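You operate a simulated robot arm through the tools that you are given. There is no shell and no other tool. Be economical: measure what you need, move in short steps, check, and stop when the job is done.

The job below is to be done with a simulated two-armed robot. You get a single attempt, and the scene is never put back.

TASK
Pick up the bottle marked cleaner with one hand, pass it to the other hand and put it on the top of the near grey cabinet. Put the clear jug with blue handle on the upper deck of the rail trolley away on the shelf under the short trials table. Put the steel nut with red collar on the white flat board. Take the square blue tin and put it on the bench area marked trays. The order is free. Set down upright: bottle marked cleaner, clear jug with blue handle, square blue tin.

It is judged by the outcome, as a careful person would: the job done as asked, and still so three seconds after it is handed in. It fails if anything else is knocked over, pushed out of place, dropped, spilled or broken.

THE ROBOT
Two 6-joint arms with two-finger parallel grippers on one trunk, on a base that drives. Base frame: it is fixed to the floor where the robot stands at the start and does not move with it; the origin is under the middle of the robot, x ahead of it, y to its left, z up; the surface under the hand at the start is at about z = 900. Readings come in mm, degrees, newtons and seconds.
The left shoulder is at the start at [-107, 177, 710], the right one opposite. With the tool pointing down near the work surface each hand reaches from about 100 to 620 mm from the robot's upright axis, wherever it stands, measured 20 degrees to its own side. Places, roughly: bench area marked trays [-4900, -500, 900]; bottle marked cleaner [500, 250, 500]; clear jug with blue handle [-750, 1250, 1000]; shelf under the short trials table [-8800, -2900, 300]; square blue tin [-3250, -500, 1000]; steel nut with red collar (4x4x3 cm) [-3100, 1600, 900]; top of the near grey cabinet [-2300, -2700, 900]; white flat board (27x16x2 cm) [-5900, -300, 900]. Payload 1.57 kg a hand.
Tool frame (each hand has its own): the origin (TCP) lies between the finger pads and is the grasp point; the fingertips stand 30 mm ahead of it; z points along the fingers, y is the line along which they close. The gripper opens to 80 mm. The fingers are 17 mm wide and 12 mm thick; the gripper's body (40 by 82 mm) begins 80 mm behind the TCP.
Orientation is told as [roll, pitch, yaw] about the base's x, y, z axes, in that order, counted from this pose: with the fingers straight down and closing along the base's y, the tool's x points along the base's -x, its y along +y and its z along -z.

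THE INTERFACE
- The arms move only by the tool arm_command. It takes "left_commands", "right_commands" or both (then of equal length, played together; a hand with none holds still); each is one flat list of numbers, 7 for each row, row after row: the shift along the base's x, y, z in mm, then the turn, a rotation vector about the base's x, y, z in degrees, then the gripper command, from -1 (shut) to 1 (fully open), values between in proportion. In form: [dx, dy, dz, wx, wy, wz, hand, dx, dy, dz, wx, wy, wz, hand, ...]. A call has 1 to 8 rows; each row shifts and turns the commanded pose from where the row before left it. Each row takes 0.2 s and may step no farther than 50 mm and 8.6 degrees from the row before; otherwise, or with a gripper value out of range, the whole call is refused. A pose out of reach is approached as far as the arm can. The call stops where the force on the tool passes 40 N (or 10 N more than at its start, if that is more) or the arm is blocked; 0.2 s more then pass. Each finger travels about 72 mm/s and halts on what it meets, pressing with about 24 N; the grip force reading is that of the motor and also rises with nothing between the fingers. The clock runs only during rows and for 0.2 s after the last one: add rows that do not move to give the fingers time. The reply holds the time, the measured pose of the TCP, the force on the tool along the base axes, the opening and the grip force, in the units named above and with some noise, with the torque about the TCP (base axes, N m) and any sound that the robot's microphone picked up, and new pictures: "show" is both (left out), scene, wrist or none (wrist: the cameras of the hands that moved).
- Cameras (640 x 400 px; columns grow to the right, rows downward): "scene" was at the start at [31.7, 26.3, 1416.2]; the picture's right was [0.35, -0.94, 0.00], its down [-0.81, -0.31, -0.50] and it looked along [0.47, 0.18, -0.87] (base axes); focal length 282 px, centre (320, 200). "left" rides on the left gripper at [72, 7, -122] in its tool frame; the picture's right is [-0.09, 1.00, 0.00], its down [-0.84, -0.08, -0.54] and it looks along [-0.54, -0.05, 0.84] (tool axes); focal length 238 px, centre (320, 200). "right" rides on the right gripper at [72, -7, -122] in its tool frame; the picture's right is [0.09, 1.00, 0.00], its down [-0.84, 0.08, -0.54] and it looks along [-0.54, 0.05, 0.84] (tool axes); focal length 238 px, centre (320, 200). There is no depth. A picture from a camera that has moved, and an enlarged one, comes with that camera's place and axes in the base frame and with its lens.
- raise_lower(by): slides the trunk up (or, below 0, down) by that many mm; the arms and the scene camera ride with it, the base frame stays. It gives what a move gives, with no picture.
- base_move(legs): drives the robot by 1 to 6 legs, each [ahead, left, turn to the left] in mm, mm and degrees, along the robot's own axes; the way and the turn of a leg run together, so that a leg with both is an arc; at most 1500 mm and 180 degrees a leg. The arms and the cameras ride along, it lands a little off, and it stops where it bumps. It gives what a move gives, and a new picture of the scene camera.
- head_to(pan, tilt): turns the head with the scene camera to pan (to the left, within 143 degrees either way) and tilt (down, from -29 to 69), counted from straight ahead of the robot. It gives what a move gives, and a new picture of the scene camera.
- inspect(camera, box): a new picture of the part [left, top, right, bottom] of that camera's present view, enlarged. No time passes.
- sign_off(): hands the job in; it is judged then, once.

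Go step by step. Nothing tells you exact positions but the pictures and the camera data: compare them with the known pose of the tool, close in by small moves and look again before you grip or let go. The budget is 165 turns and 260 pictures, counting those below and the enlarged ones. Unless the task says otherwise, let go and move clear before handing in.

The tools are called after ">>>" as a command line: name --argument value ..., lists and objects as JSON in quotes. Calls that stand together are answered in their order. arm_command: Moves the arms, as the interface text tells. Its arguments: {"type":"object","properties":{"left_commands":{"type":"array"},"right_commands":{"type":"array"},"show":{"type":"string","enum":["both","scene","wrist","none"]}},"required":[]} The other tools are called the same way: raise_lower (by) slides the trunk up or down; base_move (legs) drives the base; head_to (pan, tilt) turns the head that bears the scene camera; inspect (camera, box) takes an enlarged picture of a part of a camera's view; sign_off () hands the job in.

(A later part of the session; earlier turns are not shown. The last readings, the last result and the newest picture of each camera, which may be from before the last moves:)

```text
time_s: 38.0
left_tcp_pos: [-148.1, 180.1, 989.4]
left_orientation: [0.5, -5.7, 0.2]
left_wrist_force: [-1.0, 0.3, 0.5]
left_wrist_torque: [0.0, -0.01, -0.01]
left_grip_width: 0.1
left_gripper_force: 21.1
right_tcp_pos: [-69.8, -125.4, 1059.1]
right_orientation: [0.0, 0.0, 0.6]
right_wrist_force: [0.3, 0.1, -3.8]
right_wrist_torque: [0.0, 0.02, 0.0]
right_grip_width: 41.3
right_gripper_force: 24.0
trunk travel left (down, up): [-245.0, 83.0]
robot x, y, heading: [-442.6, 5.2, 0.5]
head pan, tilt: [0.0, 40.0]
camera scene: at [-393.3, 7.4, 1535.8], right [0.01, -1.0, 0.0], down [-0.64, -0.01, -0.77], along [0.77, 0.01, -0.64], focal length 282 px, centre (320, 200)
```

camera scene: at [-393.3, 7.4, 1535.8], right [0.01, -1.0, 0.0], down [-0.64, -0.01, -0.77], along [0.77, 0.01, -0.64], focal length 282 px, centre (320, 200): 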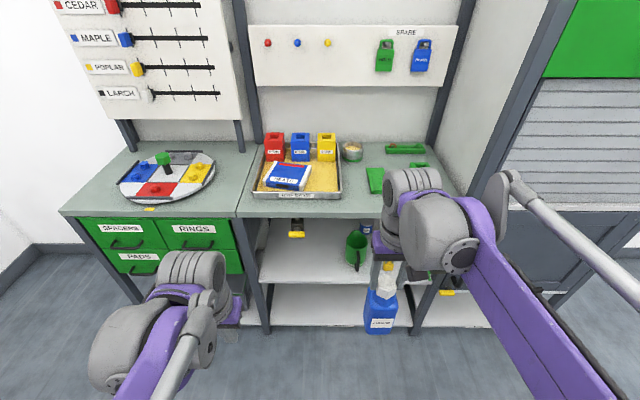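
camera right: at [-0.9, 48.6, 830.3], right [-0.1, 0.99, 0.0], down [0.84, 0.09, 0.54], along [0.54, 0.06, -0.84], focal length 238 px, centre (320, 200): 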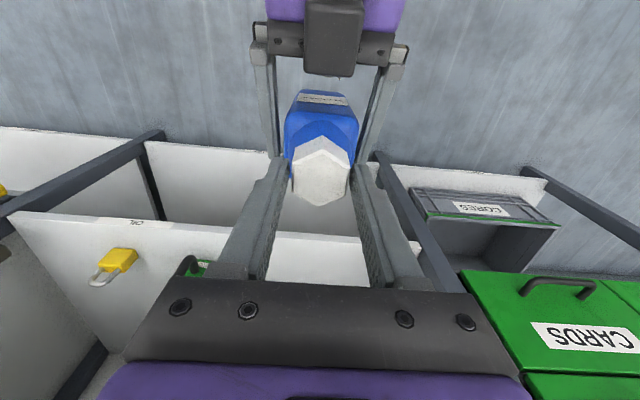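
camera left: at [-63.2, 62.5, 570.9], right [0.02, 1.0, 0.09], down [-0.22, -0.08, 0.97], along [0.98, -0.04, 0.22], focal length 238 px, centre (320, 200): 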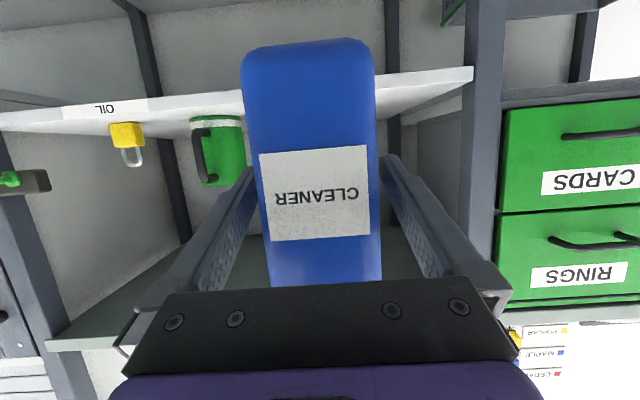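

Arms are tucked and the bottle is upright. I'll turn to face south and drive to the south aisle.

>>> base_move --legs '[[0, 0, -90], [1400, 0, 0]]'

>>> head_to --pan -50 --tilt 20

```text
time_s: 48.8
left_tcp_pos: [-254.2, -1680.9, 988.6]
left_orientation: [0.6, -5.8, -90.2]
left_wrist_force: [0.2, 0.3, -0.2]
left_wrist_torque: [-0.05, -0.01, 0.01]
left_grip_width: 0.0
left_gripper_force: 20.3
right_tcp_pos: [-562.7, -1758.2, 1058.4]
right_orientation: [0.0, -0.1, -89.8]
right_wrist_force: [0.2, 0.4, -4.1]
right_wrist_torque: [-0.04, 0.04, 0.01]
right_grip_width: 41.3
right_gripper_force: 23.8
trunk travel left (down, up): [-245.0, 83.0]
robot x, y, heading: [-426.5, -1385.8, -89.7]
head pan, tilt: [0.0, 40.0]
camera scene: at [-427.5, -1430.3, 1535.8], right [-1.0, 0.0, 0.0], down [0.0, 0.64, -0.77], along [0.0, -0.77, -0.64], focal length 282 px, centre (320, 200)
```

scene: 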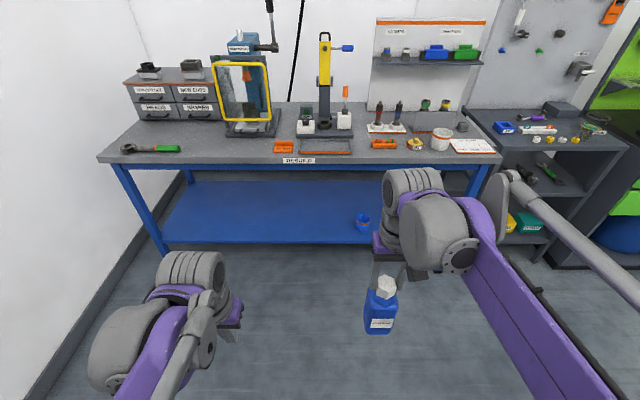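

```text
time_s: 49.9
left_tcp_pos: [-253.7, -1682.2, 990.0]
left_orientation: [0.6, -5.8, -90.1]
left_wrist_force: [-0.8, -0.2, 0.3]
left_wrist_torque: [-0.01, 0.01, -0.03]
left_grip_width: 0.0
left_gripper_force: 20.8
right_tcp_pos: [-561.1, -1757.9, 1058.3]
right_orientation: [0.0, 0.0, -89.8]
right_wrist_force: [0.2, 0.6, -2.8]
right_wrist_torque: [-0.02, 0.02, 0.01]
right_grip_width: 41.3
right_gripper_force: 24.0
trunk travel left (down, up): [-245.0, 83.0]
robot x, y, heading: [-427.9, -1386.1, -89.7]
head pan, tilt: [-50.0, 20.0]
camera scene: at [-498.9, -1405.2, 1567.2], right [-0.65, 0.76, 0.0], down [0.26, 0.22, -0.94], along [-0.72, -0.61, -0.34], focal length 282 px, centre (320, 200)
```

scene: 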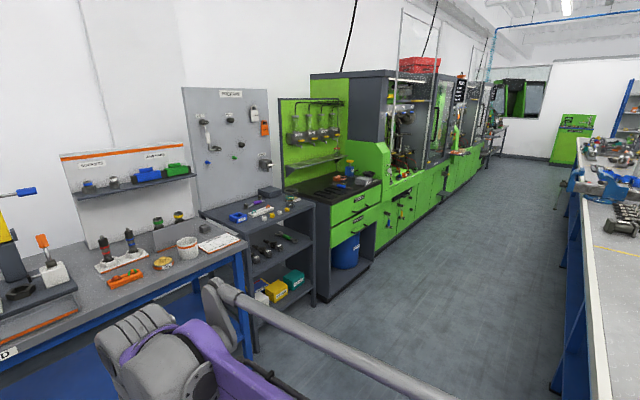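

The expected spot falls on the grey-bodied cabinet with green drawers, so I'll enlarge that area.

>>> inspect --camera "scene" --box '[190, 80, 450, 243]'

```text
2.45 times, centred on (320, 162) of scene
camera zoom: at [-498.9, -1405.2, 1567.2], right [-0.65, 0.76, 0.0], down [0.26, 0.22, -0.94], along [-0.72, -0.61, -0.34], focal length 692 px, centre (320, 294)
```

zoom: 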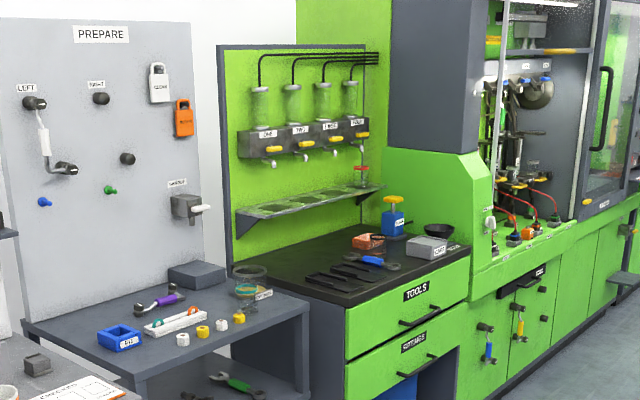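

The target is that dark-topped grey cabinet (top roughly x −1780…−2590, y −2400…−3000). I'll raise the trunk, then move into the aisle and strafe west in front of it.

>>> raise_lower --by 80

>>> base_move --legs '[[350, 0, 0], [0, -1500, 0], [0, -250, 0]]'

>>> head_to --pan 0 --tilt 45

```text
time_s: 51.1
left_tcp_pos: [-254.6, -1681.6, 1069.6]
left_orientation: [0.6, -5.8, -90.2]
left_wrist_force: [0.9, -0.1, 0.5]
left_wrist_torque: [-0.04, 0.01, -0.01]
left_grip_width: 0.0
left_gripper_force: 21.1
right_tcp_pos: [-561.1, -1757.1, 1138.2]
right_orientation: [-0.1, 0.1, -89.8]
right_wrist_force: [0.3, 0.5, -4.4]
right_wrist_torque: [-0.06, 0.02, -0.03]
right_grip_width: 41.4
right_gripper_force: 24.7
trunk travel left (down, up): [-325.0, 3.0]
robot x, y, heading: [-427.7, -1387.5, -89.8]
head pan, tilt: [-50.0, 20.0]
```

```text
time_s: 68.5
left_tcp_pos: [-2004.2, -1988.0, 1069.5]
left_orientation: [0.6, -5.8, -92.3]
left_wrist_force: [0.0, -0.7, -0.7]
left_wrist_torque: [0.01, 0.0, -0.01]
left_grip_width: 0.1
left_gripper_force: 21.2
right_tcp_pos: [-2313.5, -2053.7, 1137.9]
right_orientation: [0.0, 0.0, -91.9]
right_wrist_force: [0.2, 0.1, -3.8]
right_wrist_torque: [-0.02, 0.0, 0.01]
right_grip_width: 41.0
right_gripper_force: 23.6
trunk travel left (down, up): [-325.0, 3.0]
robot x, y, heading: [-2167.1, -1691.0, -92.0]
head pan, tilt: [-50.0, 20.0]
camera scene: at [-2238.1, -1699.9, 1652.4], right [-0.62, 0.79, 0.0], down [0.27, 0.21, -0.94], along [-0.74, -0.58, -0.34], focal length 282 px, centre (320, 200)
```

scene: 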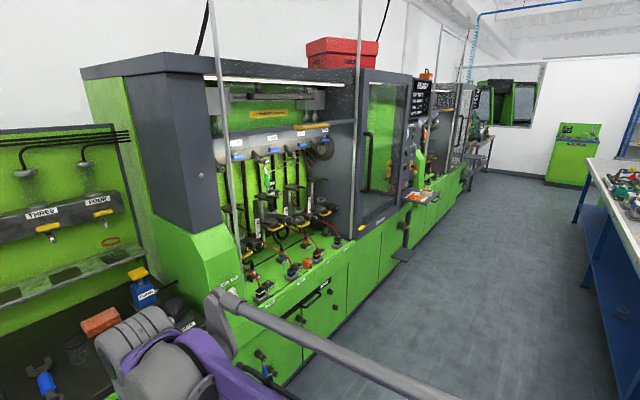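

```text
time_s: 69.7
left_tcp_pos: [-2005.0, -1988.2, 1069.6]
left_orientation: [0.6, -5.8, -92.3]
left_wrist_force: [-0.3, 0.6, -0.9]
left_wrist_torque: [0.05, -0.01, 0.02]
left_grip_width: 0.1
left_gripper_force: 21.5
right_tcp_pos: [-2314.3, -2053.4, 1138.8]
right_orientation: [0.0, 0.0, -91.8]
right_wrist_force: [0.3, -0.7, -3.9]
right_wrist_torque: [0.0, -0.01, 0.03]
right_grip_width: 41.1
right_gripper_force: 24.4
trunk travel left (down, up): [-325.0, 3.0]
robot x, y, heading: [-2170.3, -1687.6, -91.8]
head pan, tilt: [0.0, 45.0]
camera scene: at [-2167.7, -1723.8, 1613.7], right [-1.0, 0.03, 0.0], down [0.02, 0.71, -0.71], along [-0.02, -0.71, -0.71], focal length 282 px, centre (320, 200)
```

scene: 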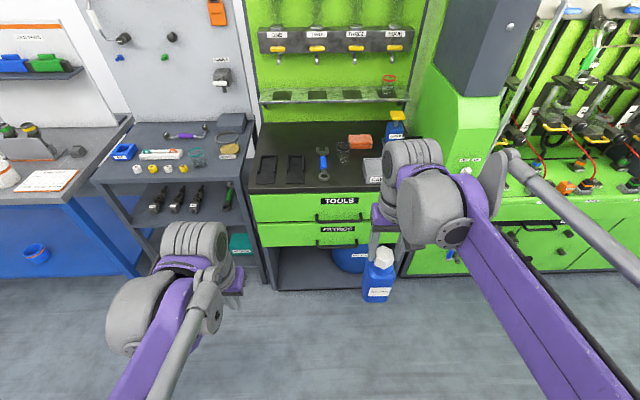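

I'm in front of the cabinet, whose top spans x −1930…−2500 and y −2480…−2985. I'll zoom to find a free spot.

>>> inspect --camera "scene" --box '[235, 105, 435, 230]'

```text
3.20 times, centred on (335, 168) of scene
camera zoom: at [-2167.7, -1723.8, 1613.7], right [-1.0, 0.03, 0.0], down [0.02, 0.71, -0.71], along [-0.02, -0.71, -0.71], focal length 903 px, centre (272, 304)
```

zoom: 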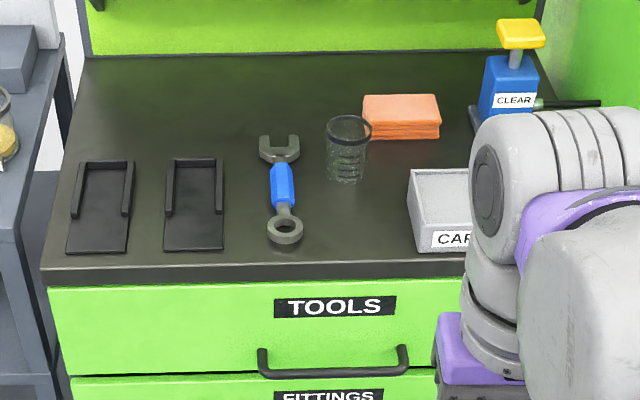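

The free spot between the spanner and the CAP… box is about [-2290, -2563]. I'll drive ahead 350 and look again.

>>> base_move --legs '[[350, 0, 2]]'

>>> head_to --pan -5 --tilt 55

```text
time_s: 72.0
left_tcp_pos: [-2000.8, -2328.1, 1069.8]
left_orientation: [0.6, -5.8, -90.3]
left_wrist_force: [0.1, -0.1, -0.2]
left_wrist_torque: [0.02, 0.0, -0.01]
left_grip_width: 0.0
left_gripper_force: 21.2
right_tcp_pos: [-2305.3, -2403.8, 1138.2]
right_orientation: [0.1, 0.0, -90.0]
right_wrist_force: [0.3, -0.3, -2.6]
right_wrist_torque: [0.0, -0.01, 0.0]
right_grip_width: 41.5
right_gripper_force: 23.5
trunk travel left (down, up): [-325.0, 3.0]
robot x, y, heading: [-2175.2, -2035.2, -90.0]
head pan, tilt: [0.0, 45.0]
camera scene: at [-2172.0, -2070.3, 1613.5], right [-1.0, 0.0, 0.0], down [0.0, 0.71, -0.71], along [0.0, -0.71, -0.71], focal length 282 px, centre (320, 200)
```

scene: 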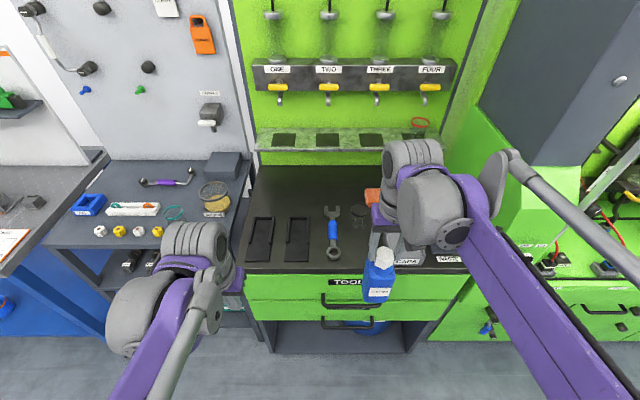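

```text
time_s: 72.7
left_tcp_pos: [-1998.8, -2329.6, 1069.8]
left_orientation: [0.6, -5.8, -90.3]
left_wrist_force: [-0.2, -0.4, 0.3]
left_wrist_torque: [-0.01, -0.01, 0.02]
left_grip_width: 0.2
left_gripper_force: 21.3
right_tcp_pos: [-2307.1, -2405.3, 1139.3]
right_orientation: [0.0, 0.0, -89.9]
right_wrist_force: [0.5, 0.4, -3.8]
right_wrist_torque: [0.02, 0.03, -0.01]
right_grip_width: 41.4
right_gripper_force: 24.2
trunk travel left (down, up): [-325.0, 3.0]
robot x, y, heading: [-2176.3, -2036.0, -90.0]
head pan, tilt: [-5.0, 55.0]
camera scene: at [-2178.3, -2061.8, 1600.4], right [-1.0, 0.09, 0.0], down [0.07, 0.82, -0.57], along [-0.05, -0.57, -0.82], focal length 282 px, centre (320, 200)
```

scene: 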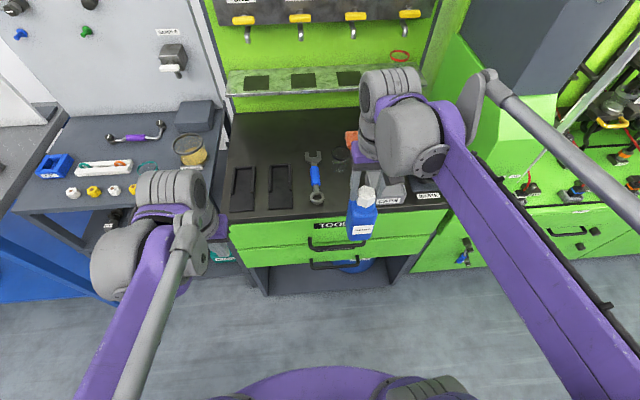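

I move the bottle over the spot with the arm (+17 in x, −157 in y) and check before lowering.

>>> arm_command --right_commands '[17, -15, 0, 0, 0, 0, -1, 0, -30, 0, 0, 0, 0, -1, 0, -30, 0, 0, 0, 0, -1, 0, -30, 0, 0, 0, 0, -1, 0, -30, 0, 0, 0, 0, -1, 0, -22, 0, 0, 0, 0, -1, 0, 0, 0, 0, 0, 0, -1]' --show "both"

>>> inspect --camera "scene" --box '[270, 110, 450, 222]'

```text
time_s: 74.3
left_tcp_pos: [-1999.7, -2330.2, 1069.2]
left_orientation: [0.6, -5.8, -90.2]
left_wrist_force: [0.1, -0.6, 0.3]
left_wrist_torque: [0.0, 0.03, 0.01]
left_grip_width: 0.0
left_gripper_force: 21.0
right_tcp_pos: [-2288.8, -2562.3, 1138.6]
right_orientation: [0.0, 0.0, -90.0]
right_wrist_force: [-0.6, 0.1, -3.4]
right_wrist_torque: [0.04, -0.03, 0.03]
right_grip_width: 41.5
right_gripper_force: 24.2
trunk travel left (down, up): [-325.0, 3.0]
robot x, y, heading: [-2173.9, -2039.8, -90.0]
head pan, tilt: [-5.0, 55.0]
camera scene: at [-2178.3, -2060.9, 1600.3], right [-1.0, 0.09, 0.0], down [0.07, 0.82, -0.57], along [-0.05, -0.57, -0.82], focal length 282 px, centre (320, 200)
camera right: at [-2295.3, -2490.7, 1260.8], right [1.0, 0.09, 0.0], down [0.08, -0.84, 0.54], along [0.05, -0.54, -0.84], focal length 238 px, centre (320, 200)
```

scene: 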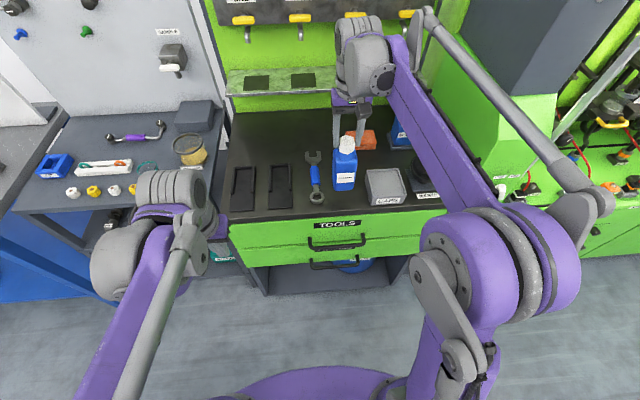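
right: 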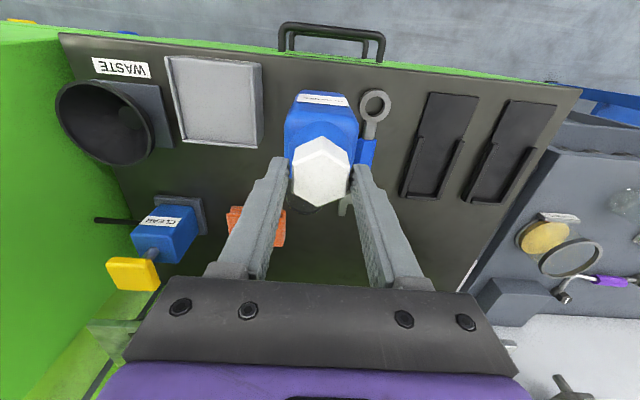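

```text
3.56 times, centred on (360, 166) of scene
camera zoom: at [-2178.3, -2060.9, 1600.3], right [-1.0, 0.09, 0.0], down [0.07, 0.82, -0.57], along [-0.05, -0.57, -0.82], focal length 1003 px, centre (178, 321)
```

zoom: 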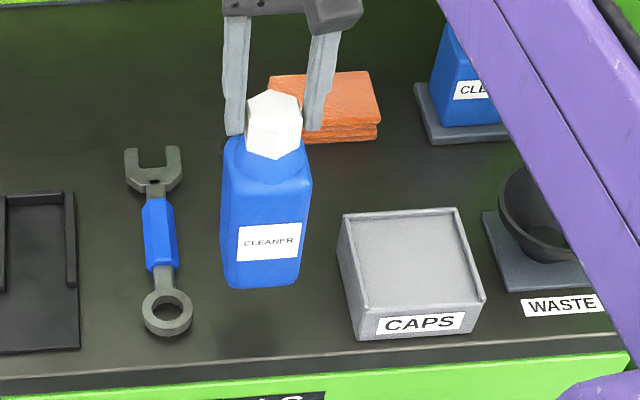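

The gap centre is nearer x=−2299, so I'll shift slightly and lower to just above the top.

>>> arm_command --right_commands '[-10, -7, 0, 0, 0, 0, -1, 0, 0, -15, 0, 0, 0, -1, 0, 0, -15, 0, 0, 0, -1, 0, 0, -10, 0, 0, 0, -1, 0, 0, -6, 0, 0, 0, -1, 0, 0, -3, 0, 0, 0, -1, 0, 0, 0, 0, 0, 0, -1]' --show "none"

>>> inspect --camera "scene" --box '[270, 110, 450, 222]'

```text
time_s: 75.9
left_tcp_pos: [-1999.2, -2330.0, 1069.2]
left_orientation: [0.6, -5.8, -90.2]
left_wrist_force: [0.3, -0.5, -0.8]
left_wrist_torque: [0.02, -0.01, 0.01]
left_grip_width: 0.0
left_gripper_force: 21.5
right_tcp_pos: [-2300.0, -2568.9, 1089.8]
right_orientation: [0.0, 0.1, -89.9]
right_wrist_force: [0.3, -1.0, -3.7]
right_wrist_torque: [0.01, 0.01, -0.03]
right_grip_width: 41.4
right_gripper_force: 24.3
trunk travel left (down, up): [-325.0, 3.0]
robot x, y, heading: [-2171.1, -2032.0, -89.7]
head pan, tilt: [-5.0, 55.0]
```

```text
3.56 times, centred on (360, 166) of scene
camera zoom: at [-2178.2, -2061.5, 1600.3], right [-1.0, 0.09, 0.0], down [0.07, 0.82, -0.57], along [-0.05, -0.57, -0.82], focal length 1003 px, centre (178, 321)
```

zoom: 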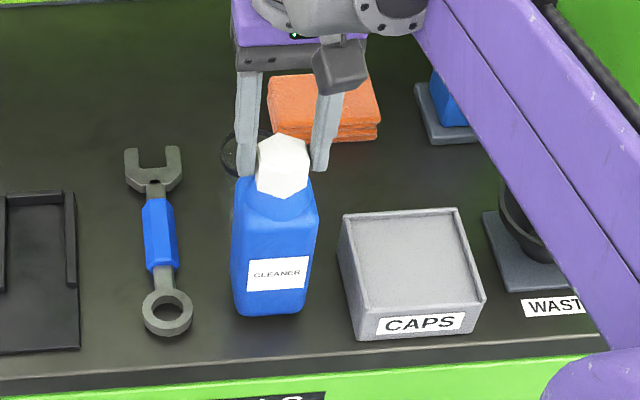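

>>> arm_command --right_commands '[0, 0, -3, 0, 0, 0, -1, 0, 0, -3, 0, 0, 0, -1, 0, 0, 0, 0, 0, 0, -1]' --show "none"

>>> arm_command --right_commands '[0, 0, -3, 0, 0, 0, -1, 0, 0, 0, 0, 0, 0, -1]' --show "none"

>>> arm_command --right_commands '[0, 0, -3, 0, 0, 0, -1, 0, 0, 0, 0, 0, 0, -1]' --show "none"

```text
time_s: 76.7
left_tcp_pos: [-1999.6, -2329.6, 1068.7]
left_orientation: [0.5, -5.9, -90.3]
left_wrist_force: [-0.5, 0.5, 0.7]
left_wrist_torque: [-0.01, 0.02, -0.03]
left_grip_width: 0.1
left_gripper_force: 21.4
right_tcp_pos: [-2299.4, -2568.1, 1084.1]
right_orientation: [0.0, 0.1, -89.9]
right_wrist_force: [-0.4, -0.2, -3.4]
right_wrist_torque: [-0.02, -0.07, -0.02]
right_grip_width: 41.3
right_gripper_force: 23.5
trunk travel left (down, up): [-325.0, 3.0]
robot x, y, heading: [-2176.7, -2036.2, -90.0]
head pan, tilt: [-5.0, 55.0]
```

```text
time_s: 77.3
left_tcp_pos: [-1999.4, -2328.0, 1070.1]
left_orientation: [0.7, -5.8, -90.3]
left_wrist_force: [-0.7, 0.7, -0.1]
left_wrist_torque: [0.01, 0.04, 0.01]
left_grip_width: 0.0
left_gripper_force: 21.0
right_tcp_pos: [-2299.0, -2568.6, 1083.1]
right_orientation: [0.1, -0.1, -89.9]
right_wrist_force: [0.1, -0.8, 2.6]
right_wrist_torque: [-0.27, 0.03, 0.01]
right_grip_width: 41.2
right_gripper_force: 24.1
trunk travel left (down, up): [-325.0, 3.0]
robot x, y, heading: [-2173.5, -2031.9, -89.9]
head pan, tilt: [-5.0, 55.0]
```

```text
time_s: 77.9
left_tcp_pos: [-1999.8, -2327.8, 1069.8]
left_orientation: [0.6, -5.8, -90.3]
left_wrist_force: [0.1, 0.7, -0.4]
left_wrist_torque: [0.01, -0.02, 0.0]
left_grip_width: 0.1
left_gripper_force: 21.4
right_tcp_pos: [-2298.5, -2568.0, 1078.5]
right_orientation: [0.0, -0.1, -89.9]
right_wrist_force: [1.4, -4.4, 21.3]
right_wrist_torque: [-0.14, -0.31, -0.02]
right_grip_width: 41.5
right_gripper_force: 22.9
trunk travel left (down, up): [-325.0, 3.0]
robot x, y, heading: [-2179.3, -2033.6, -90.0]
head pan, tilt: [-5.0, 55.0]
```

The bottle is in contact with the top. I'll back off 2 mm and open the hand.

>>> arm_command --right_commands '[0, 0, 2, 0, 0, 0, -1, 0, 0, 0, 0, 0, 0, 0.3, 0, 0, 0, 0, 0, 0, 1, 0, 0, 0, 0, 0, 0, 1, 0, 0, 0, 0, 0, 0, 1, 0, 0, 0, 0, 0, 0, 1]' --show "wrist"

>>> inspect --camera "scene" --box '[270, 110, 450, 222]'

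```text
time_s: 79.3
left_tcp_pos: [-1999.1, -2328.8, 1070.5]
left_orientation: [0.6, -5.9, -90.2]
left_wrist_force: [0.3, 0.0, 0.4]
left_wrist_torque: [0.03, -0.01, -0.02]
left_grip_width: 0.1
left_gripper_force: 21.7
right_tcp_pos: [-2300.4, -2568.6, 1080.3]
right_orientation: [0.0, 0.0, -89.9]
right_wrist_force: [0.6, -0.6, 1.5]
right_wrist_torque: [-0.01, -0.03, -0.02]
right_grip_width: 80.0
right_gripper_force: 0.0
trunk travel left (down, up): [-325.0, 3.0]
robot x, y, heading: [-2175.5, -2035.0, -89.7]
head pan, tilt: [-5.0, 55.0]
camera right: at [-2306.6, -2496.5, 1202.3], right [1.0, 0.09, 0.0], down [0.08, -0.84, 0.54], along [0.05, -0.54, -0.84], focal length 238 px, centre (320, 200)
```

right: 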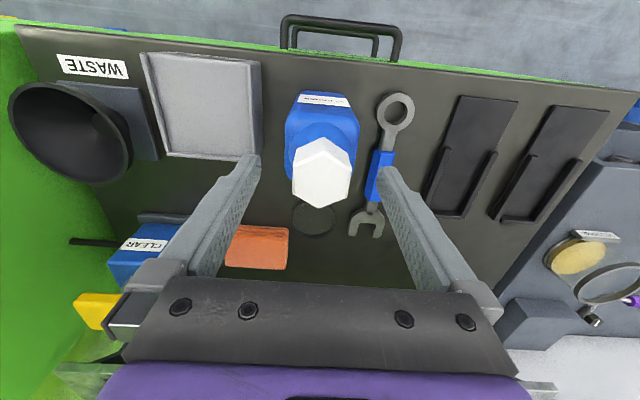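

```text
3.56 times, centred on (360, 166) of scene
camera zoom: at [-2178.2, -2061.2, 1600.3], right [-1.0, 0.09, 0.0], down [0.07, 0.82, -0.57], along [-0.05, -0.57, -0.82], focal length 1003 px, centre (178, 321)
```

zoom: 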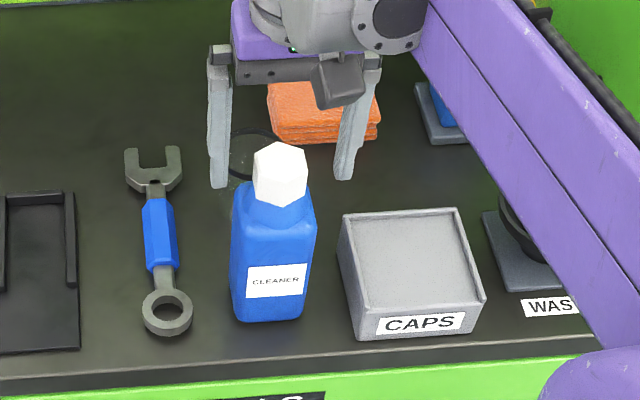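

The bottle stands upright on the cabinet. I'll withdraw straight up, then back.

>>> arm_command --right_commands '[0, 0, 25, 0, 0, 0, 1, 0, 0, 35, 0, 0, 0, 1, 0, 0, 40, 0, 0, 0, 1, 0, 30, 20, 0, 0, 0, 1, 0, 40, 0, 0, 0, 0, 1, 0, 40, 0, 0, 0, 0, 1, 0, 40, 0, 0, 0, 0, 1, 0, 0, 0, 0, 0, 0, 1]' --show "scene"

```text
time_s: 81.1
left_tcp_pos: [-2000.4, -2330.4, 1069.8]
left_orientation: [0.6, -5.8, -90.4]
left_wrist_force: [-0.2, 0.5, -0.5]
left_wrist_torque: [0.03, 0.02, -0.03]
left_grip_width: 0.0
left_gripper_force: 21.4
right_tcp_pos: [-2296.8, -2418.7, 1201.3]
right_orientation: [0.0, 0.1, -89.8]
right_wrist_force: [0.8, 0.7, -1.0]
right_wrist_torque: [0.02, 0.01, 0.0]
right_grip_width: 79.9
right_gripper_force: 0.1
trunk travel left (down, up): [-325.0, 3.0]
robot x, y, heading: [-2171.1, -2036.0, -89.8]
head pan, tilt: [-5.0, 55.0]
camera scene: at [-2178.2, -2062.3, 1600.3], right [-1.0, 0.09, 0.0], down [0.07, 0.82, -0.57], along [-0.05, -0.57, -0.82], focal length 282 px, centre (320, 200)
```

scene: 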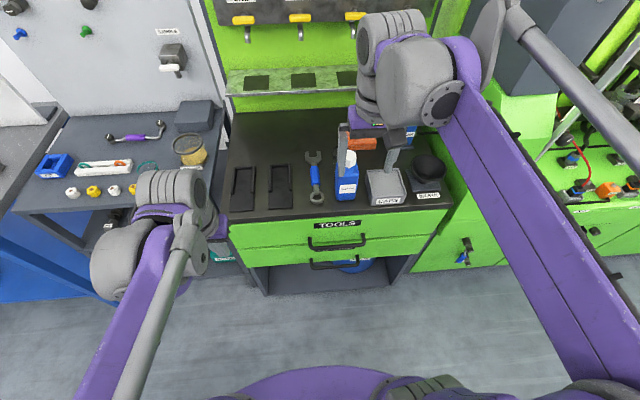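

Bottle done. Next I drive around the east end of the island to the north aisle, facing west.

>>> base_move --legs '[[-345, 0, 0], [0, 1500, 0], [0, 240, 0], [-1500, 0, 0], [-640, 0, 0], [0, 0, -90]]'

>>> head_to --pan 0 --tilt 20

```text
time_s: 112.2
left_tcp_pos: [-851.8, 290.3, 1070.0]
left_orientation: [0.6, -5.8, -175.0]
left_wrist_force: [-1.1, 0.5, -0.2]
left_wrist_torque: [0.01, -0.03, 0.0]
left_grip_width: 0.1
left_gripper_force: 21.4
right_tcp_pos: [-970.7, 579.8, 1201.4]
right_orientation: [0.1, -0.1, -174.7]
right_wrist_force: [0.3, -0.4, -0.2]
right_wrist_torque: [0.02, 0.0, 0.01]
right_grip_width: 80.0
right_gripper_force: 0.0
trunk travel left (down, up): [-325.0, 3.0]
robot x, y, heading: [-578.4, 490.4, -174.7]
head pan, tilt: [-5.0, 55.0]
camera scene: at [-603.7, 498.1, 1600.3], right [-0.01, 1.0, 0.0], down [0.82, 0.0, -0.57], along [-0.57, 0.0, -0.82], focal length 282 px, centre (320, 200)
```

scene: 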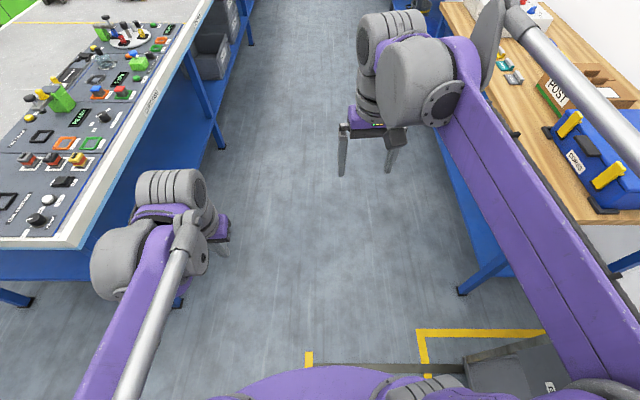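

```text
time_s: 113.2
left_tcp_pos: [-853.1, 290.9, 1068.9]
left_orientation: [0.6, -5.8, -175.1]
left_wrist_force: [-0.1, -0.1, 0.9]
left_wrist_torque: [0.0, 0.01, 0.0]
left_grip_width: 0.0
left_gripper_force: 21.2
right_tcp_pos: [-971.0, 580.3, 1202.3]
right_orientation: [0.1, -0.1, -174.7]
right_wrist_force: [-0.4, -0.1, 0.1]
right_wrist_torque: [-0.03, 0.0, 0.0]
right_grip_width: 80.1
right_gripper_force: 0.1
trunk travel left (down, up): [-325.0, 3.0]
robot x, y, heading: [-576.9, 491.0, -174.6]
head pan, tilt: [0.0, 20.0]
camera scene: at [-624.3, 489.8, 1652.3], right [-0.09, 1.0, 0.0], down [0.34, 0.03, -0.94], along [-0.94, -0.09, -0.34], focal length 282 px, centre (320, 200)
```

scene: 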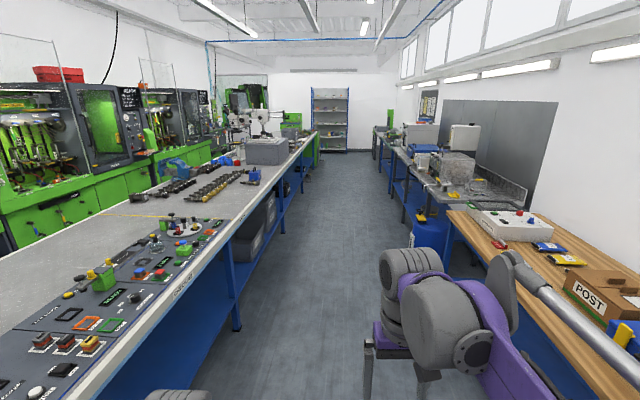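

The north aisle is clear. I drive west to about x=−3000 and turn north to look for the nut.

>>> base_move --legs '[[0, 0, -5.4], [1500, 0, 0], [950, 0, 0], [0, 0, -90]]'

>>> head_to --pan 0 --tilt 35

```text
time_s: 129.4
left_tcp_pos: [-3192.5, 815.0, 1068.9]
left_orientation: [0.6, -5.8, 91.1]
left_wrist_force: [-0.3, -0.2, -0.5]
left_wrist_torque: [0.01, 0.04, 0.0]
left_grip_width: 0.1
left_gripper_force: 21.1
right_tcp_pos: [-2896.1, 912.3, 1202.1]
right_orientation: [0.0, 0.0, 91.4]
right_wrist_force: [-0.8, 0.5, 1.2]
right_wrist_torque: [0.01, -0.01, 0.0]
right_grip_width: 80.2
right_gripper_force: 0.0
trunk travel left (down, up): [-325.0, 3.0]
robot x, y, heading: [-3012.4, 527.7, 91.1]
head pan, tilt: [0.0, 20.0]
camera scene: at [-3009.7, 578.2, 1652.4], right [1.0, 0.03, 0.0], down [0.01, -0.34, -0.94], along [-0.02, 0.94, -0.34], focal length 282 px, centre (320, 200)
```

scene: 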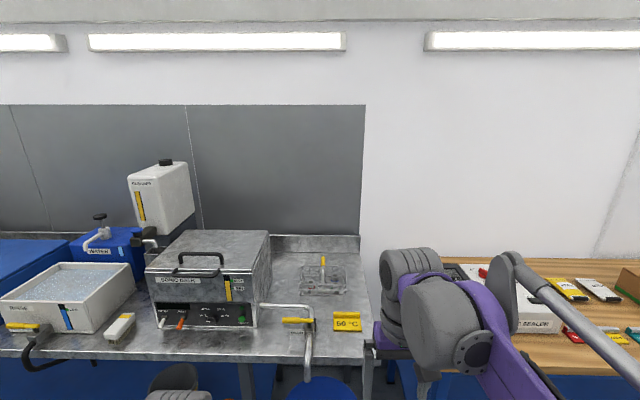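

```text
time_s: 130.2
left_tcp_pos: [-3191.0, 814.4, 1070.3]
left_orientation: [0.6, -5.9, 91.0]
left_wrist_force: [-1.0, 0.6, 0.7]
left_wrist_torque: [0.0, 0.02, 0.0]
left_grip_width: 0.0
left_gripper_force: 21.3
right_tcp_pos: [-2894.9, 912.6, 1201.8]
right_orientation: [0.0, -0.1, 91.5]
right_wrist_force: [0.1, -0.1, -0.5]
right_wrist_torque: [0.03, 0.05, 0.0]
right_grip_width: 80.2
right_gripper_force: 0.2
trunk travel left (down, up): [-325.0, 3.0]
robot x, y, heading: [-3008.9, 526.2, 91.5]
head pan, tilt: [0.0, 35.0]
camera scene: at [-3009.5, 573.1, 1628.6], right [1.0, 0.03, 0.0], down [0.01, -0.57, -0.82], along [-0.02, 0.82, -0.57], focal length 282 px, centre (320, 200)
```

scene: 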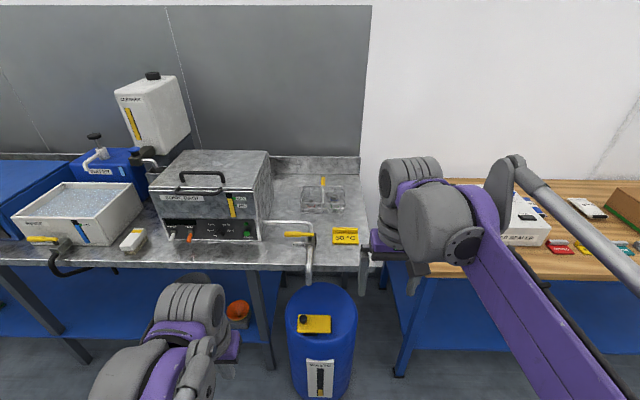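

I'll zoom on the wash bench and the surrounding area to find the nut.

>>> inspect --camera "scene" --box '[250, 150, 410, 250]'

>>> inspect --camera "scene" --box '[0, 140, 260, 300]'

```text
4.00 times, centred on (330, 200) of scene
camera zoom: at [-3009.5, 573.1, 1628.6], right [1.0, 0.03, 0.0], down [0.01, -0.57, -0.82], along [-0.02, 0.82, -0.57], focal length 1128 px, centre (280, 200)
```

zoom: 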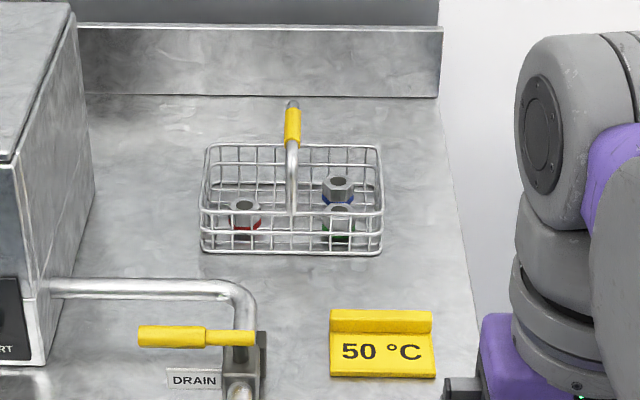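

```text
2.46 times, centred on (130, 220) of scene
camera zoom: at [-3009.5, 573.1, 1628.6], right [1.0, 0.03, 0.0], down [0.01, -0.57, -0.82], along [-0.02, 0.82, -0.57], focal length 694 px, centre (788, 151)
```

zoom: 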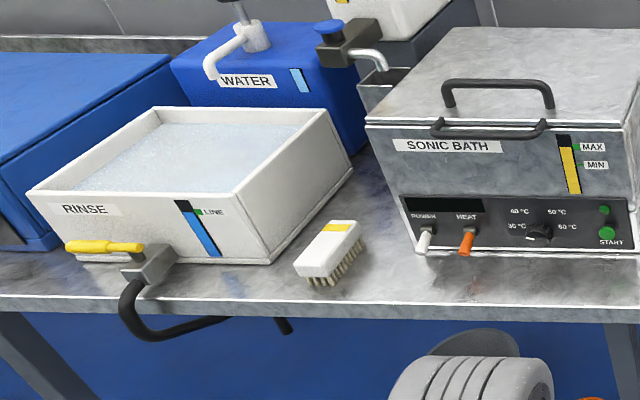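

The nut with the red collar is in a wire basket at about [-3071, 1558]. A drum stands in front of the bench, so I'll approach to about y=920 and look with the left hand's camera.

>>> base_move --legs '[[380, -40, -1.3]]'

>>> arm_command --left_commands '[0, 30, 0, 0, 0, 0, 0, 10, 40, 0, -4, 0, 0, 0, 20, 40, 0, 0, 0, 0, 0, 20, 40, 0, 0, 0, 0, 0, 0, 0, 0, 0, 0, 0, 0]' --show "both"

```text
time_s: 132.3
left_tcp_pos: [-3154.4, 1150.5, 1069.0]
left_orientation: [0.6, -5.7, 89.8]
left_wrist_force: [-0.3, 1.3, 0.0]
left_wrist_torque: [-0.08, 0.0, -0.02]
left_grip_width: 0.2
left_gripper_force: 20.9
right_tcp_pos: [-2857.3, 1242.6, 1200.0]
right_orientation: [0.0, 0.1, 90.3]
right_wrist_force: [-0.2, -0.5, 0.3]
right_wrist_torque: [-0.06, 0.0, -0.01]
right_grip_width: 80.0
right_gripper_force: 0.1
trunk travel left (down, up): [-325.0, 3.0]
robot x, y, heading: [-2977.3, 848.9, 90.2]
head pan, tilt: [0.0, 35.0]
stopped in leg 1: the robot was blocked; the commanded pose is now the measured one
camera scene: at [-2978.5, 906.2, 1628.7], right [1.0, 0.01, 0.0], down [0.0, -0.58, -0.82], along [0.0, 0.82, -0.58], focal length 282 px, centre (320, 200)
```

scene: 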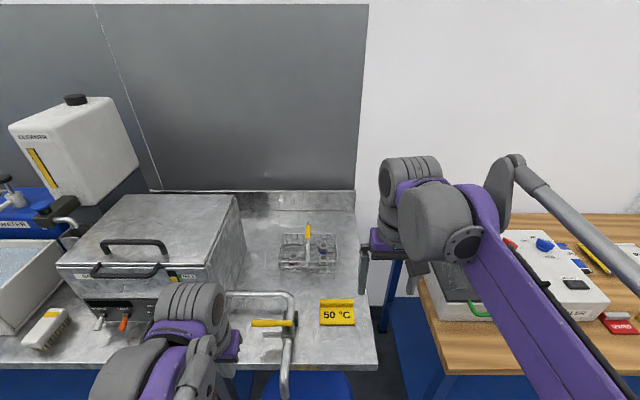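

```text
time_s: 133.5
left_tcp_pos: [-3106.6, 1296.6, 1072.0]
left_orientation: [0.5, -1.8, 89.9]
left_wrist_force: [0.4, 0.6, -0.1]
left_wrist_torque: [0.03, -0.01, 0.01]
left_grip_width: 40.1
left_gripper_force: 0.2
right_tcp_pos: [-2858.3, 1235.8, 1202.0]
right_orientation: [0.0, 0.0, 90.3]
right_wrist_force: [-0.3, -0.5, 0.1]
right_wrist_torque: [0.05, -0.01, 0.04]
right_grip_width: 79.9
right_gripper_force: 0.0
trunk travel left (down, up): [-325.0, 3.0]
robot x, y, heading: [-2980.0, 854.3, 90.1]
head pan, tilt: [0.0, 35.0]
camera scene: at [-2979.5, 898.8, 1628.6], right [1.0, 0.01, 0.0], down [0.0, -0.57, -0.82], along [0.0, 0.82, -0.57], focal length 282 px, centre (320, 200)
camera left: at [-3112.0, 1222.3, 1192.3], right [-1.0, 0.09, 0.01], down [0.08, 0.82, 0.57], along [0.04, 0.57, -0.82], focal length 238 px, centre (320, 200)
```

scene: 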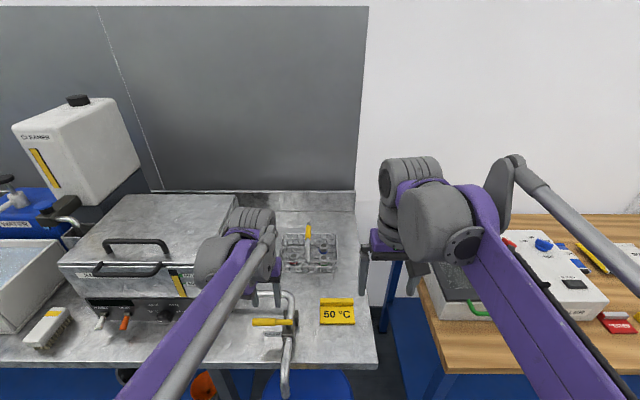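
left: 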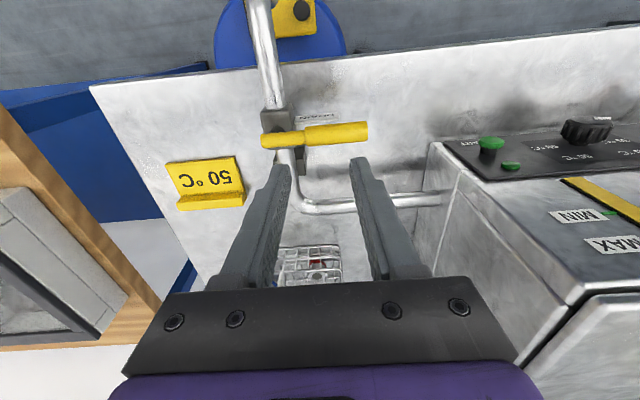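

The base touched the drum, so I'll look down to see the clearance there.

>>> head_to --pan 0 --tilt 69

```text
time_s: 134.5
left_tcp_pos: [-3107.3, 1296.7, 1072.9]
left_orientation: [0.5, -1.7, 89.9]
left_wrist_force: [0.1, 0.1, 0.0]
left_wrist_torque: [-0.02, -0.02, -0.01]
left_grip_width: 40.0
left_gripper_force: 0.1
right_tcp_pos: [-2858.8, 1236.2, 1202.9]
right_orientation: [0.1, 0.0, 90.3]
right_wrist_force: [-0.1, 0.8, -0.6]
right_wrist_torque: [0.0, -0.02, 0.02]
right_grip_width: 79.9
right_gripper_force: 0.0
trunk travel left (down, up): [-325.0, 3.0]
robot x, y, heading: [-2982.2, 854.4, 90.3]
head pan, tilt: [0.0, 68.8]
camera scene: at [-2979.0, 867.5, 1584.9], right [1.0, 0.01, 0.0], down [0.0, -0.93, -0.36], along [0.0, 0.36, -0.93], focal length 282 px, centre (320, 200)
```

scene: 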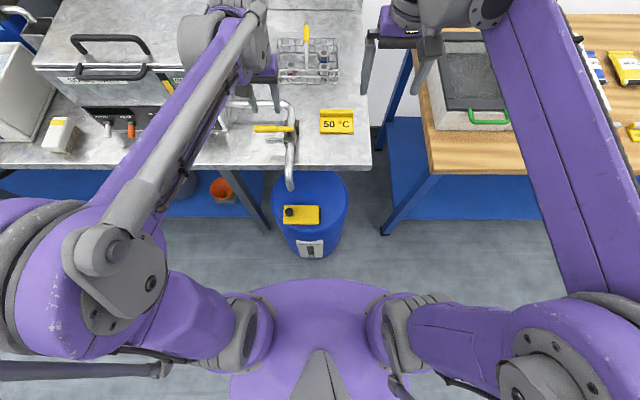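

The drum's front is at y≈1134, centre x≈−3035. I'll come in on its right side (robot x≈−2610) where the left hand can reach over; first lift the left hand.

>>> arm_command --left_commands '[0, 0, 40, 0, 0, 0, 0, 0, 0, 40, 0, 0, 0, 0]' --show "none"

>>> base_move --legs '[[-25, 0, 0], [0, -370, 0], [160, 0, 0]]'

```text
time_s: 135.1
left_tcp_pos: [-3107.8, 1296.2, 1154.6]
left_orientation: [0.5, -1.8, 89.8]
left_wrist_force: [0.7, 0.0, -0.2]
left_wrist_torque: [-0.01, -0.01, 0.01]
left_grip_width: 40.0
left_gripper_force: 0.2
right_tcp_pos: [-2857.9, 1236.6, 1201.4]
right_orientation: [0.0, 0.1, 90.3]
right_wrist_force: [-0.4, -0.2, -0.5]
right_wrist_torque: [-0.02, 0.01, -0.01]
right_grip_width: 80.1
right_gripper_force: 0.0
trunk travel left (down, up): [-325.0, 3.0]
robot x, y, heading: [-2981.3, 851.7, 90.4]
head pan, tilt: [0.0, 68.8]
```

```text
time_s: 140.3
left_tcp_pos: [-2737.4, 1430.9, 1153.0]
left_orientation: [0.5, -1.8, 89.8]
left_wrist_force: [0.1, 0.7, 0.2]
left_wrist_torque: [0.0, 0.01, -0.01]
left_grip_width: 40.0
left_gripper_force: 0.0
right_tcp_pos: [-2489.0, 1368.8, 1202.8]
right_orientation: [0.0, -0.1, 90.1]
right_wrist_force: [0.4, -0.1, 0.4]
right_wrist_torque: [0.01, -0.05, -0.02]
right_grip_width: 80.0
right_gripper_force: 0.1
trunk travel left (down, up): [-325.0, 3.0]
robot x, y, heading: [-2610.8, 988.5, 90.3]
head pan, tilt: [0.0, 68.8]
camera scene: at [-2610.1, 1001.8, 1584.6], right [1.0, 0.0, 0.0], down [0.0, -0.93, -0.36], along [0.0, 0.36, -0.93], focal length 282 px, centre (320, 200)
```

scene: 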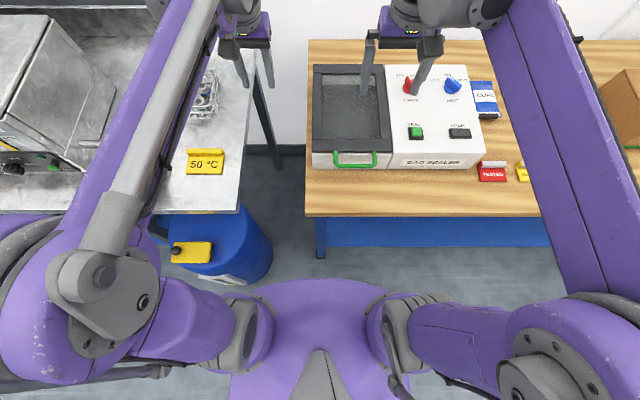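

I'm in place. Now swing the left hand towards the basket while turning the wrist, staying high.

>>> arm_command --left_commands '[-34, 12, 0, 0, 0, 8, 0, -34, 12, 0, 0, 0, 8, 0, -34, 12, 0, 0, 0, 8, 0, -34, 14, 0, 0, 0, 8, 0, -34, 14, 0, 0, 0, 8, 0, -34, 14, 0, 0, 0, 8, 0, -34, 14, 0, 0, 0, 8, 0, -30, 14, 0, 0, 0, 8, 0]' --show "wrist"

>>> head_to --pan 35 --tilt 45

```text
time_s: 142.1
left_tcp_pos: [-3005.3, 1539.6, 1154.3]
left_orientation: [0.6, -1.8, 153.9]
left_wrist_force: [-0.5, 0.5, -0.7]
left_wrist_torque: [-0.01, -0.03, -0.02]
left_grip_width: 40.0
left_gripper_force: 0.0
right_tcp_pos: [-2489.5, 1372.7, 1201.4]
right_orientation: [0.1, 0.0, 90.2]
right_wrist_force: [0.4, -0.8, -0.4]
right_wrist_torque: [0.01, -0.02, 0.05]
right_grip_width: 80.1
right_gripper_force: 0.0
trunk travel left (down, up): [-325.0, 3.0]
robot x, y, heading: [-2611.9, 988.6, 90.0]
head pan, tilt: [0.0, 68.8]
camera left: at [-2941.3, 1502.1, 1273.6], right [-0.52, -0.85, 0.01], down [-0.7, 0.44, 0.57], along [-0.49, 0.29, -0.82], focal length 238 px, centre (320, 200)
```

left: 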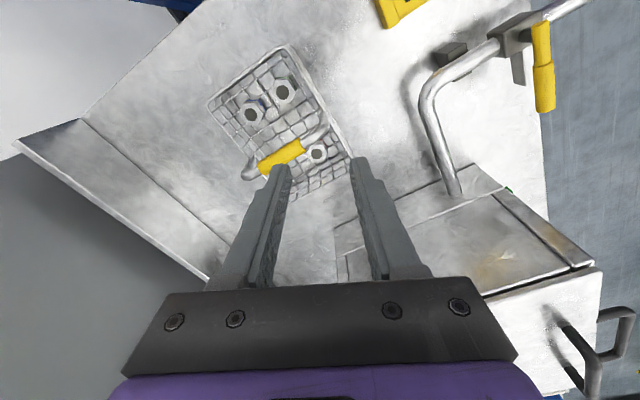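

```text
time_s: 143.1
left_tcp_pos: [-3005.4, 1538.6, 1155.5]
left_orientation: [0.5, -1.8, 153.8]
left_wrist_force: [0.3, -0.1, -0.5]
left_wrist_torque: [-0.01, 0.0, 0.0]
left_grip_width: 40.1
left_gripper_force: 0.0
right_tcp_pos: [-2488.0, 1371.6, 1202.1]
right_orientation: [-0.1, 0.1, 90.1]
right_wrist_force: [0.7, 0.8, -0.4]
right_wrist_torque: [0.01, 0.01, 0.0]
right_grip_width: 80.0
right_gripper_force: 0.0
trunk travel left (down, up): [-325.0, 3.0]
robot x, y, heading: [-2611.6, 990.4, 90.3]
head pan, tilt: [35.0, 45.0]
camera scene: at [-2656.8, 1013.9, 1613.7], right [0.82, 0.57, 0.0], down [0.41, -0.58, -0.71], along [-0.41, 0.58, -0.71], focal length 282 px, centre (320, 200)
```

scene: 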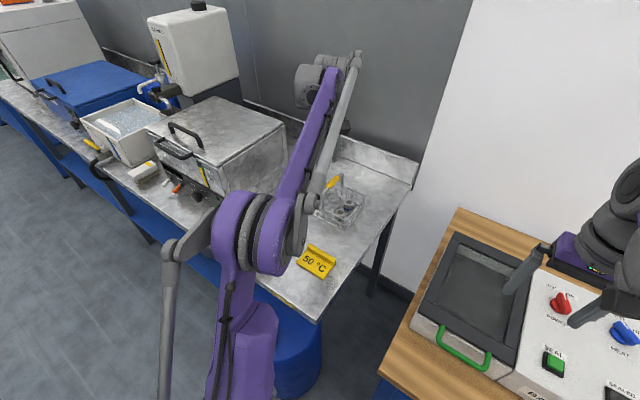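

The arm reaches comfortably. I'll zoom in on the basket from the wrist camera.

>>> inspect --camera "left" --box '[190, 30, 382, 150]'

>>> inspect --camera "left" --box '[240, 120, 368, 200]'

```text
3.33 times, centred on (286, 90) of left
camera zoom: at [-2940.2, 1501.1, 1273.9], right [-0.52, -0.85, 0.01], down [-0.7, 0.44, 0.57], along [-0.49, 0.29, -0.82], focal length 794 px, centre (433, 567)
```

zoom: 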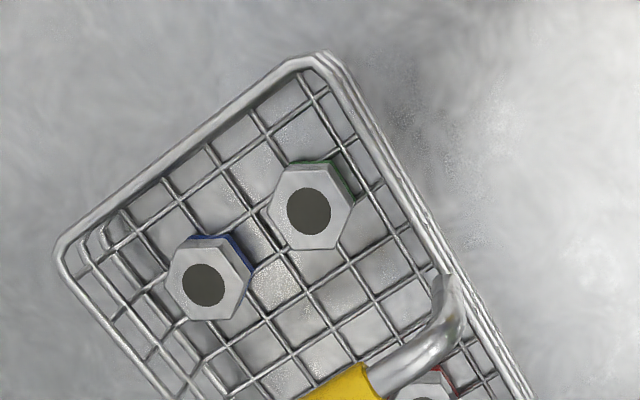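

```text
5.00 times, centred on (304, 160) of left
camera zoom: at [-2940.2, 1501.1, 1273.9], right [-0.52, -0.85, 0.01], down [-0.7, 0.44, 0.57], along [-0.49, 0.29, -0.82], focal length 1192 px, centre (400, 400)
```

zoom: 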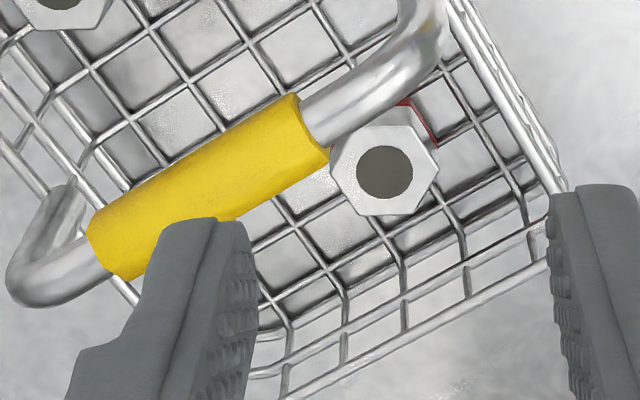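

The nut is at about [-3074, 1584] with its top near z≈915, in the west half of the basket with flats facing ±y. To keep the hand camera clear of the basket handle, I'll turn the wrist to yaw≈0 so the camera sits on the west side.

>>> arm_command --left_commands '[0, 0, 0, 0, 0, -8.6, 0, 0, 0, 0, 0, 0, -8.6, 0, 0, 0, 0, 0, 0, -8.6, 0, 0, 0, 0, 0, 0, -8.6, 0, 0, 0, 0, 0, 0, -8.6, 0, 0, 0, 0, 0, 0, -8.6, 0, 0, 0, 0, 0, 0, -8.6, 0, 0, 0, 0, 0, 0, -8.6, 0]' --show "none"

>>> arm_command --left_commands '[0, 0, 0, 0, 0, -8.6, 0, 0, 0, 0, 0, 0, -8.6, 0, 0, 0, 0, 0, 0, -8.6, 0, 0, 0, 0, 0, 0, -8.6, 0, 0, 0, 0, 0, 0, -8.6, 0, 0, 0, 0, 0, 0, -8.6, 0, 0, 0, 0, 0, 0, -8.6, 0, 0, 0, 0, 0, 0, -8.6, 0]' --show "wrist"

```text
time_s: 144.9
left_tcp_pos: [-3006.3, 1537.1, 1153.4]
left_orientation: [0.5, -1.8, 84.8]
left_wrist_force: [-0.6, -0.1, 0.4]
left_wrist_torque: [-0.05, -0.02, 0.0]
left_grip_width: 39.9
left_gripper_force: 0.0
right_tcp_pos: [-2487.1, 1372.2, 1201.1]
right_orientation: [-0.1, -0.1, 90.1]
right_wrist_force: [-0.3, 0.2, -1.3]
right_wrist_torque: [0.02, 0.02, 0.0]
right_grip_width: 80.0
right_gripper_force: 0.1
trunk travel left (down, up): [-325.0, 3.0]
robot x, y, heading: [-2609.0, 987.3, 89.9]
head pan, tilt: [35.0, 45.0]
```

```text
time_s: 146.7
left_tcp_pos: [-3006.4, 1538.6, 1154.3]
left_orientation: [0.5, -1.8, 16.1]
left_wrist_force: [0.1, -0.1, 0.3]
left_wrist_torque: [-0.03, 0.02, 0.03]
left_grip_width: 40.3
left_gripper_force: 0.0
right_tcp_pos: [-2487.9, 1372.1, 1201.3]
right_orientation: [0.0, 0.0, 90.2]
right_wrist_force: [-0.3, 0.1, -0.1]
right_wrist_torque: [-0.01, 0.01, 0.01]
right_grip_width: 80.1
right_gripper_force: 0.0
trunk travel left (down, up): [-325.0, 3.0]
robot x, y, heading: [-2612.9, 987.0, 90.2]
head pan, tilt: [35.0, 45.0]
camera left: at [-3079.6, 1524.2, 1273.1], right [-0.19, 0.98, 0.01], down [0.81, 0.15, 0.57], along [0.55, 0.12, -0.82], focal length 238 px, centre (320, 200)
```

left: 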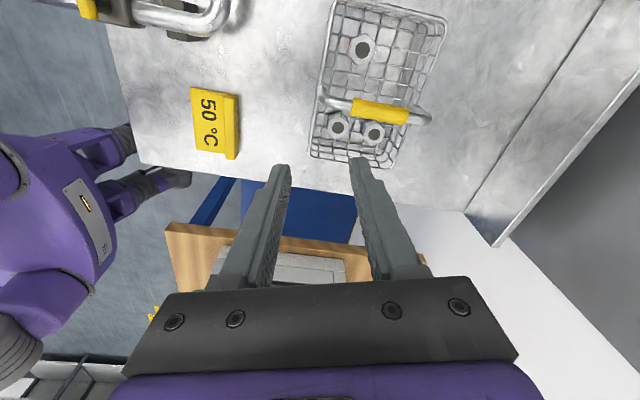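

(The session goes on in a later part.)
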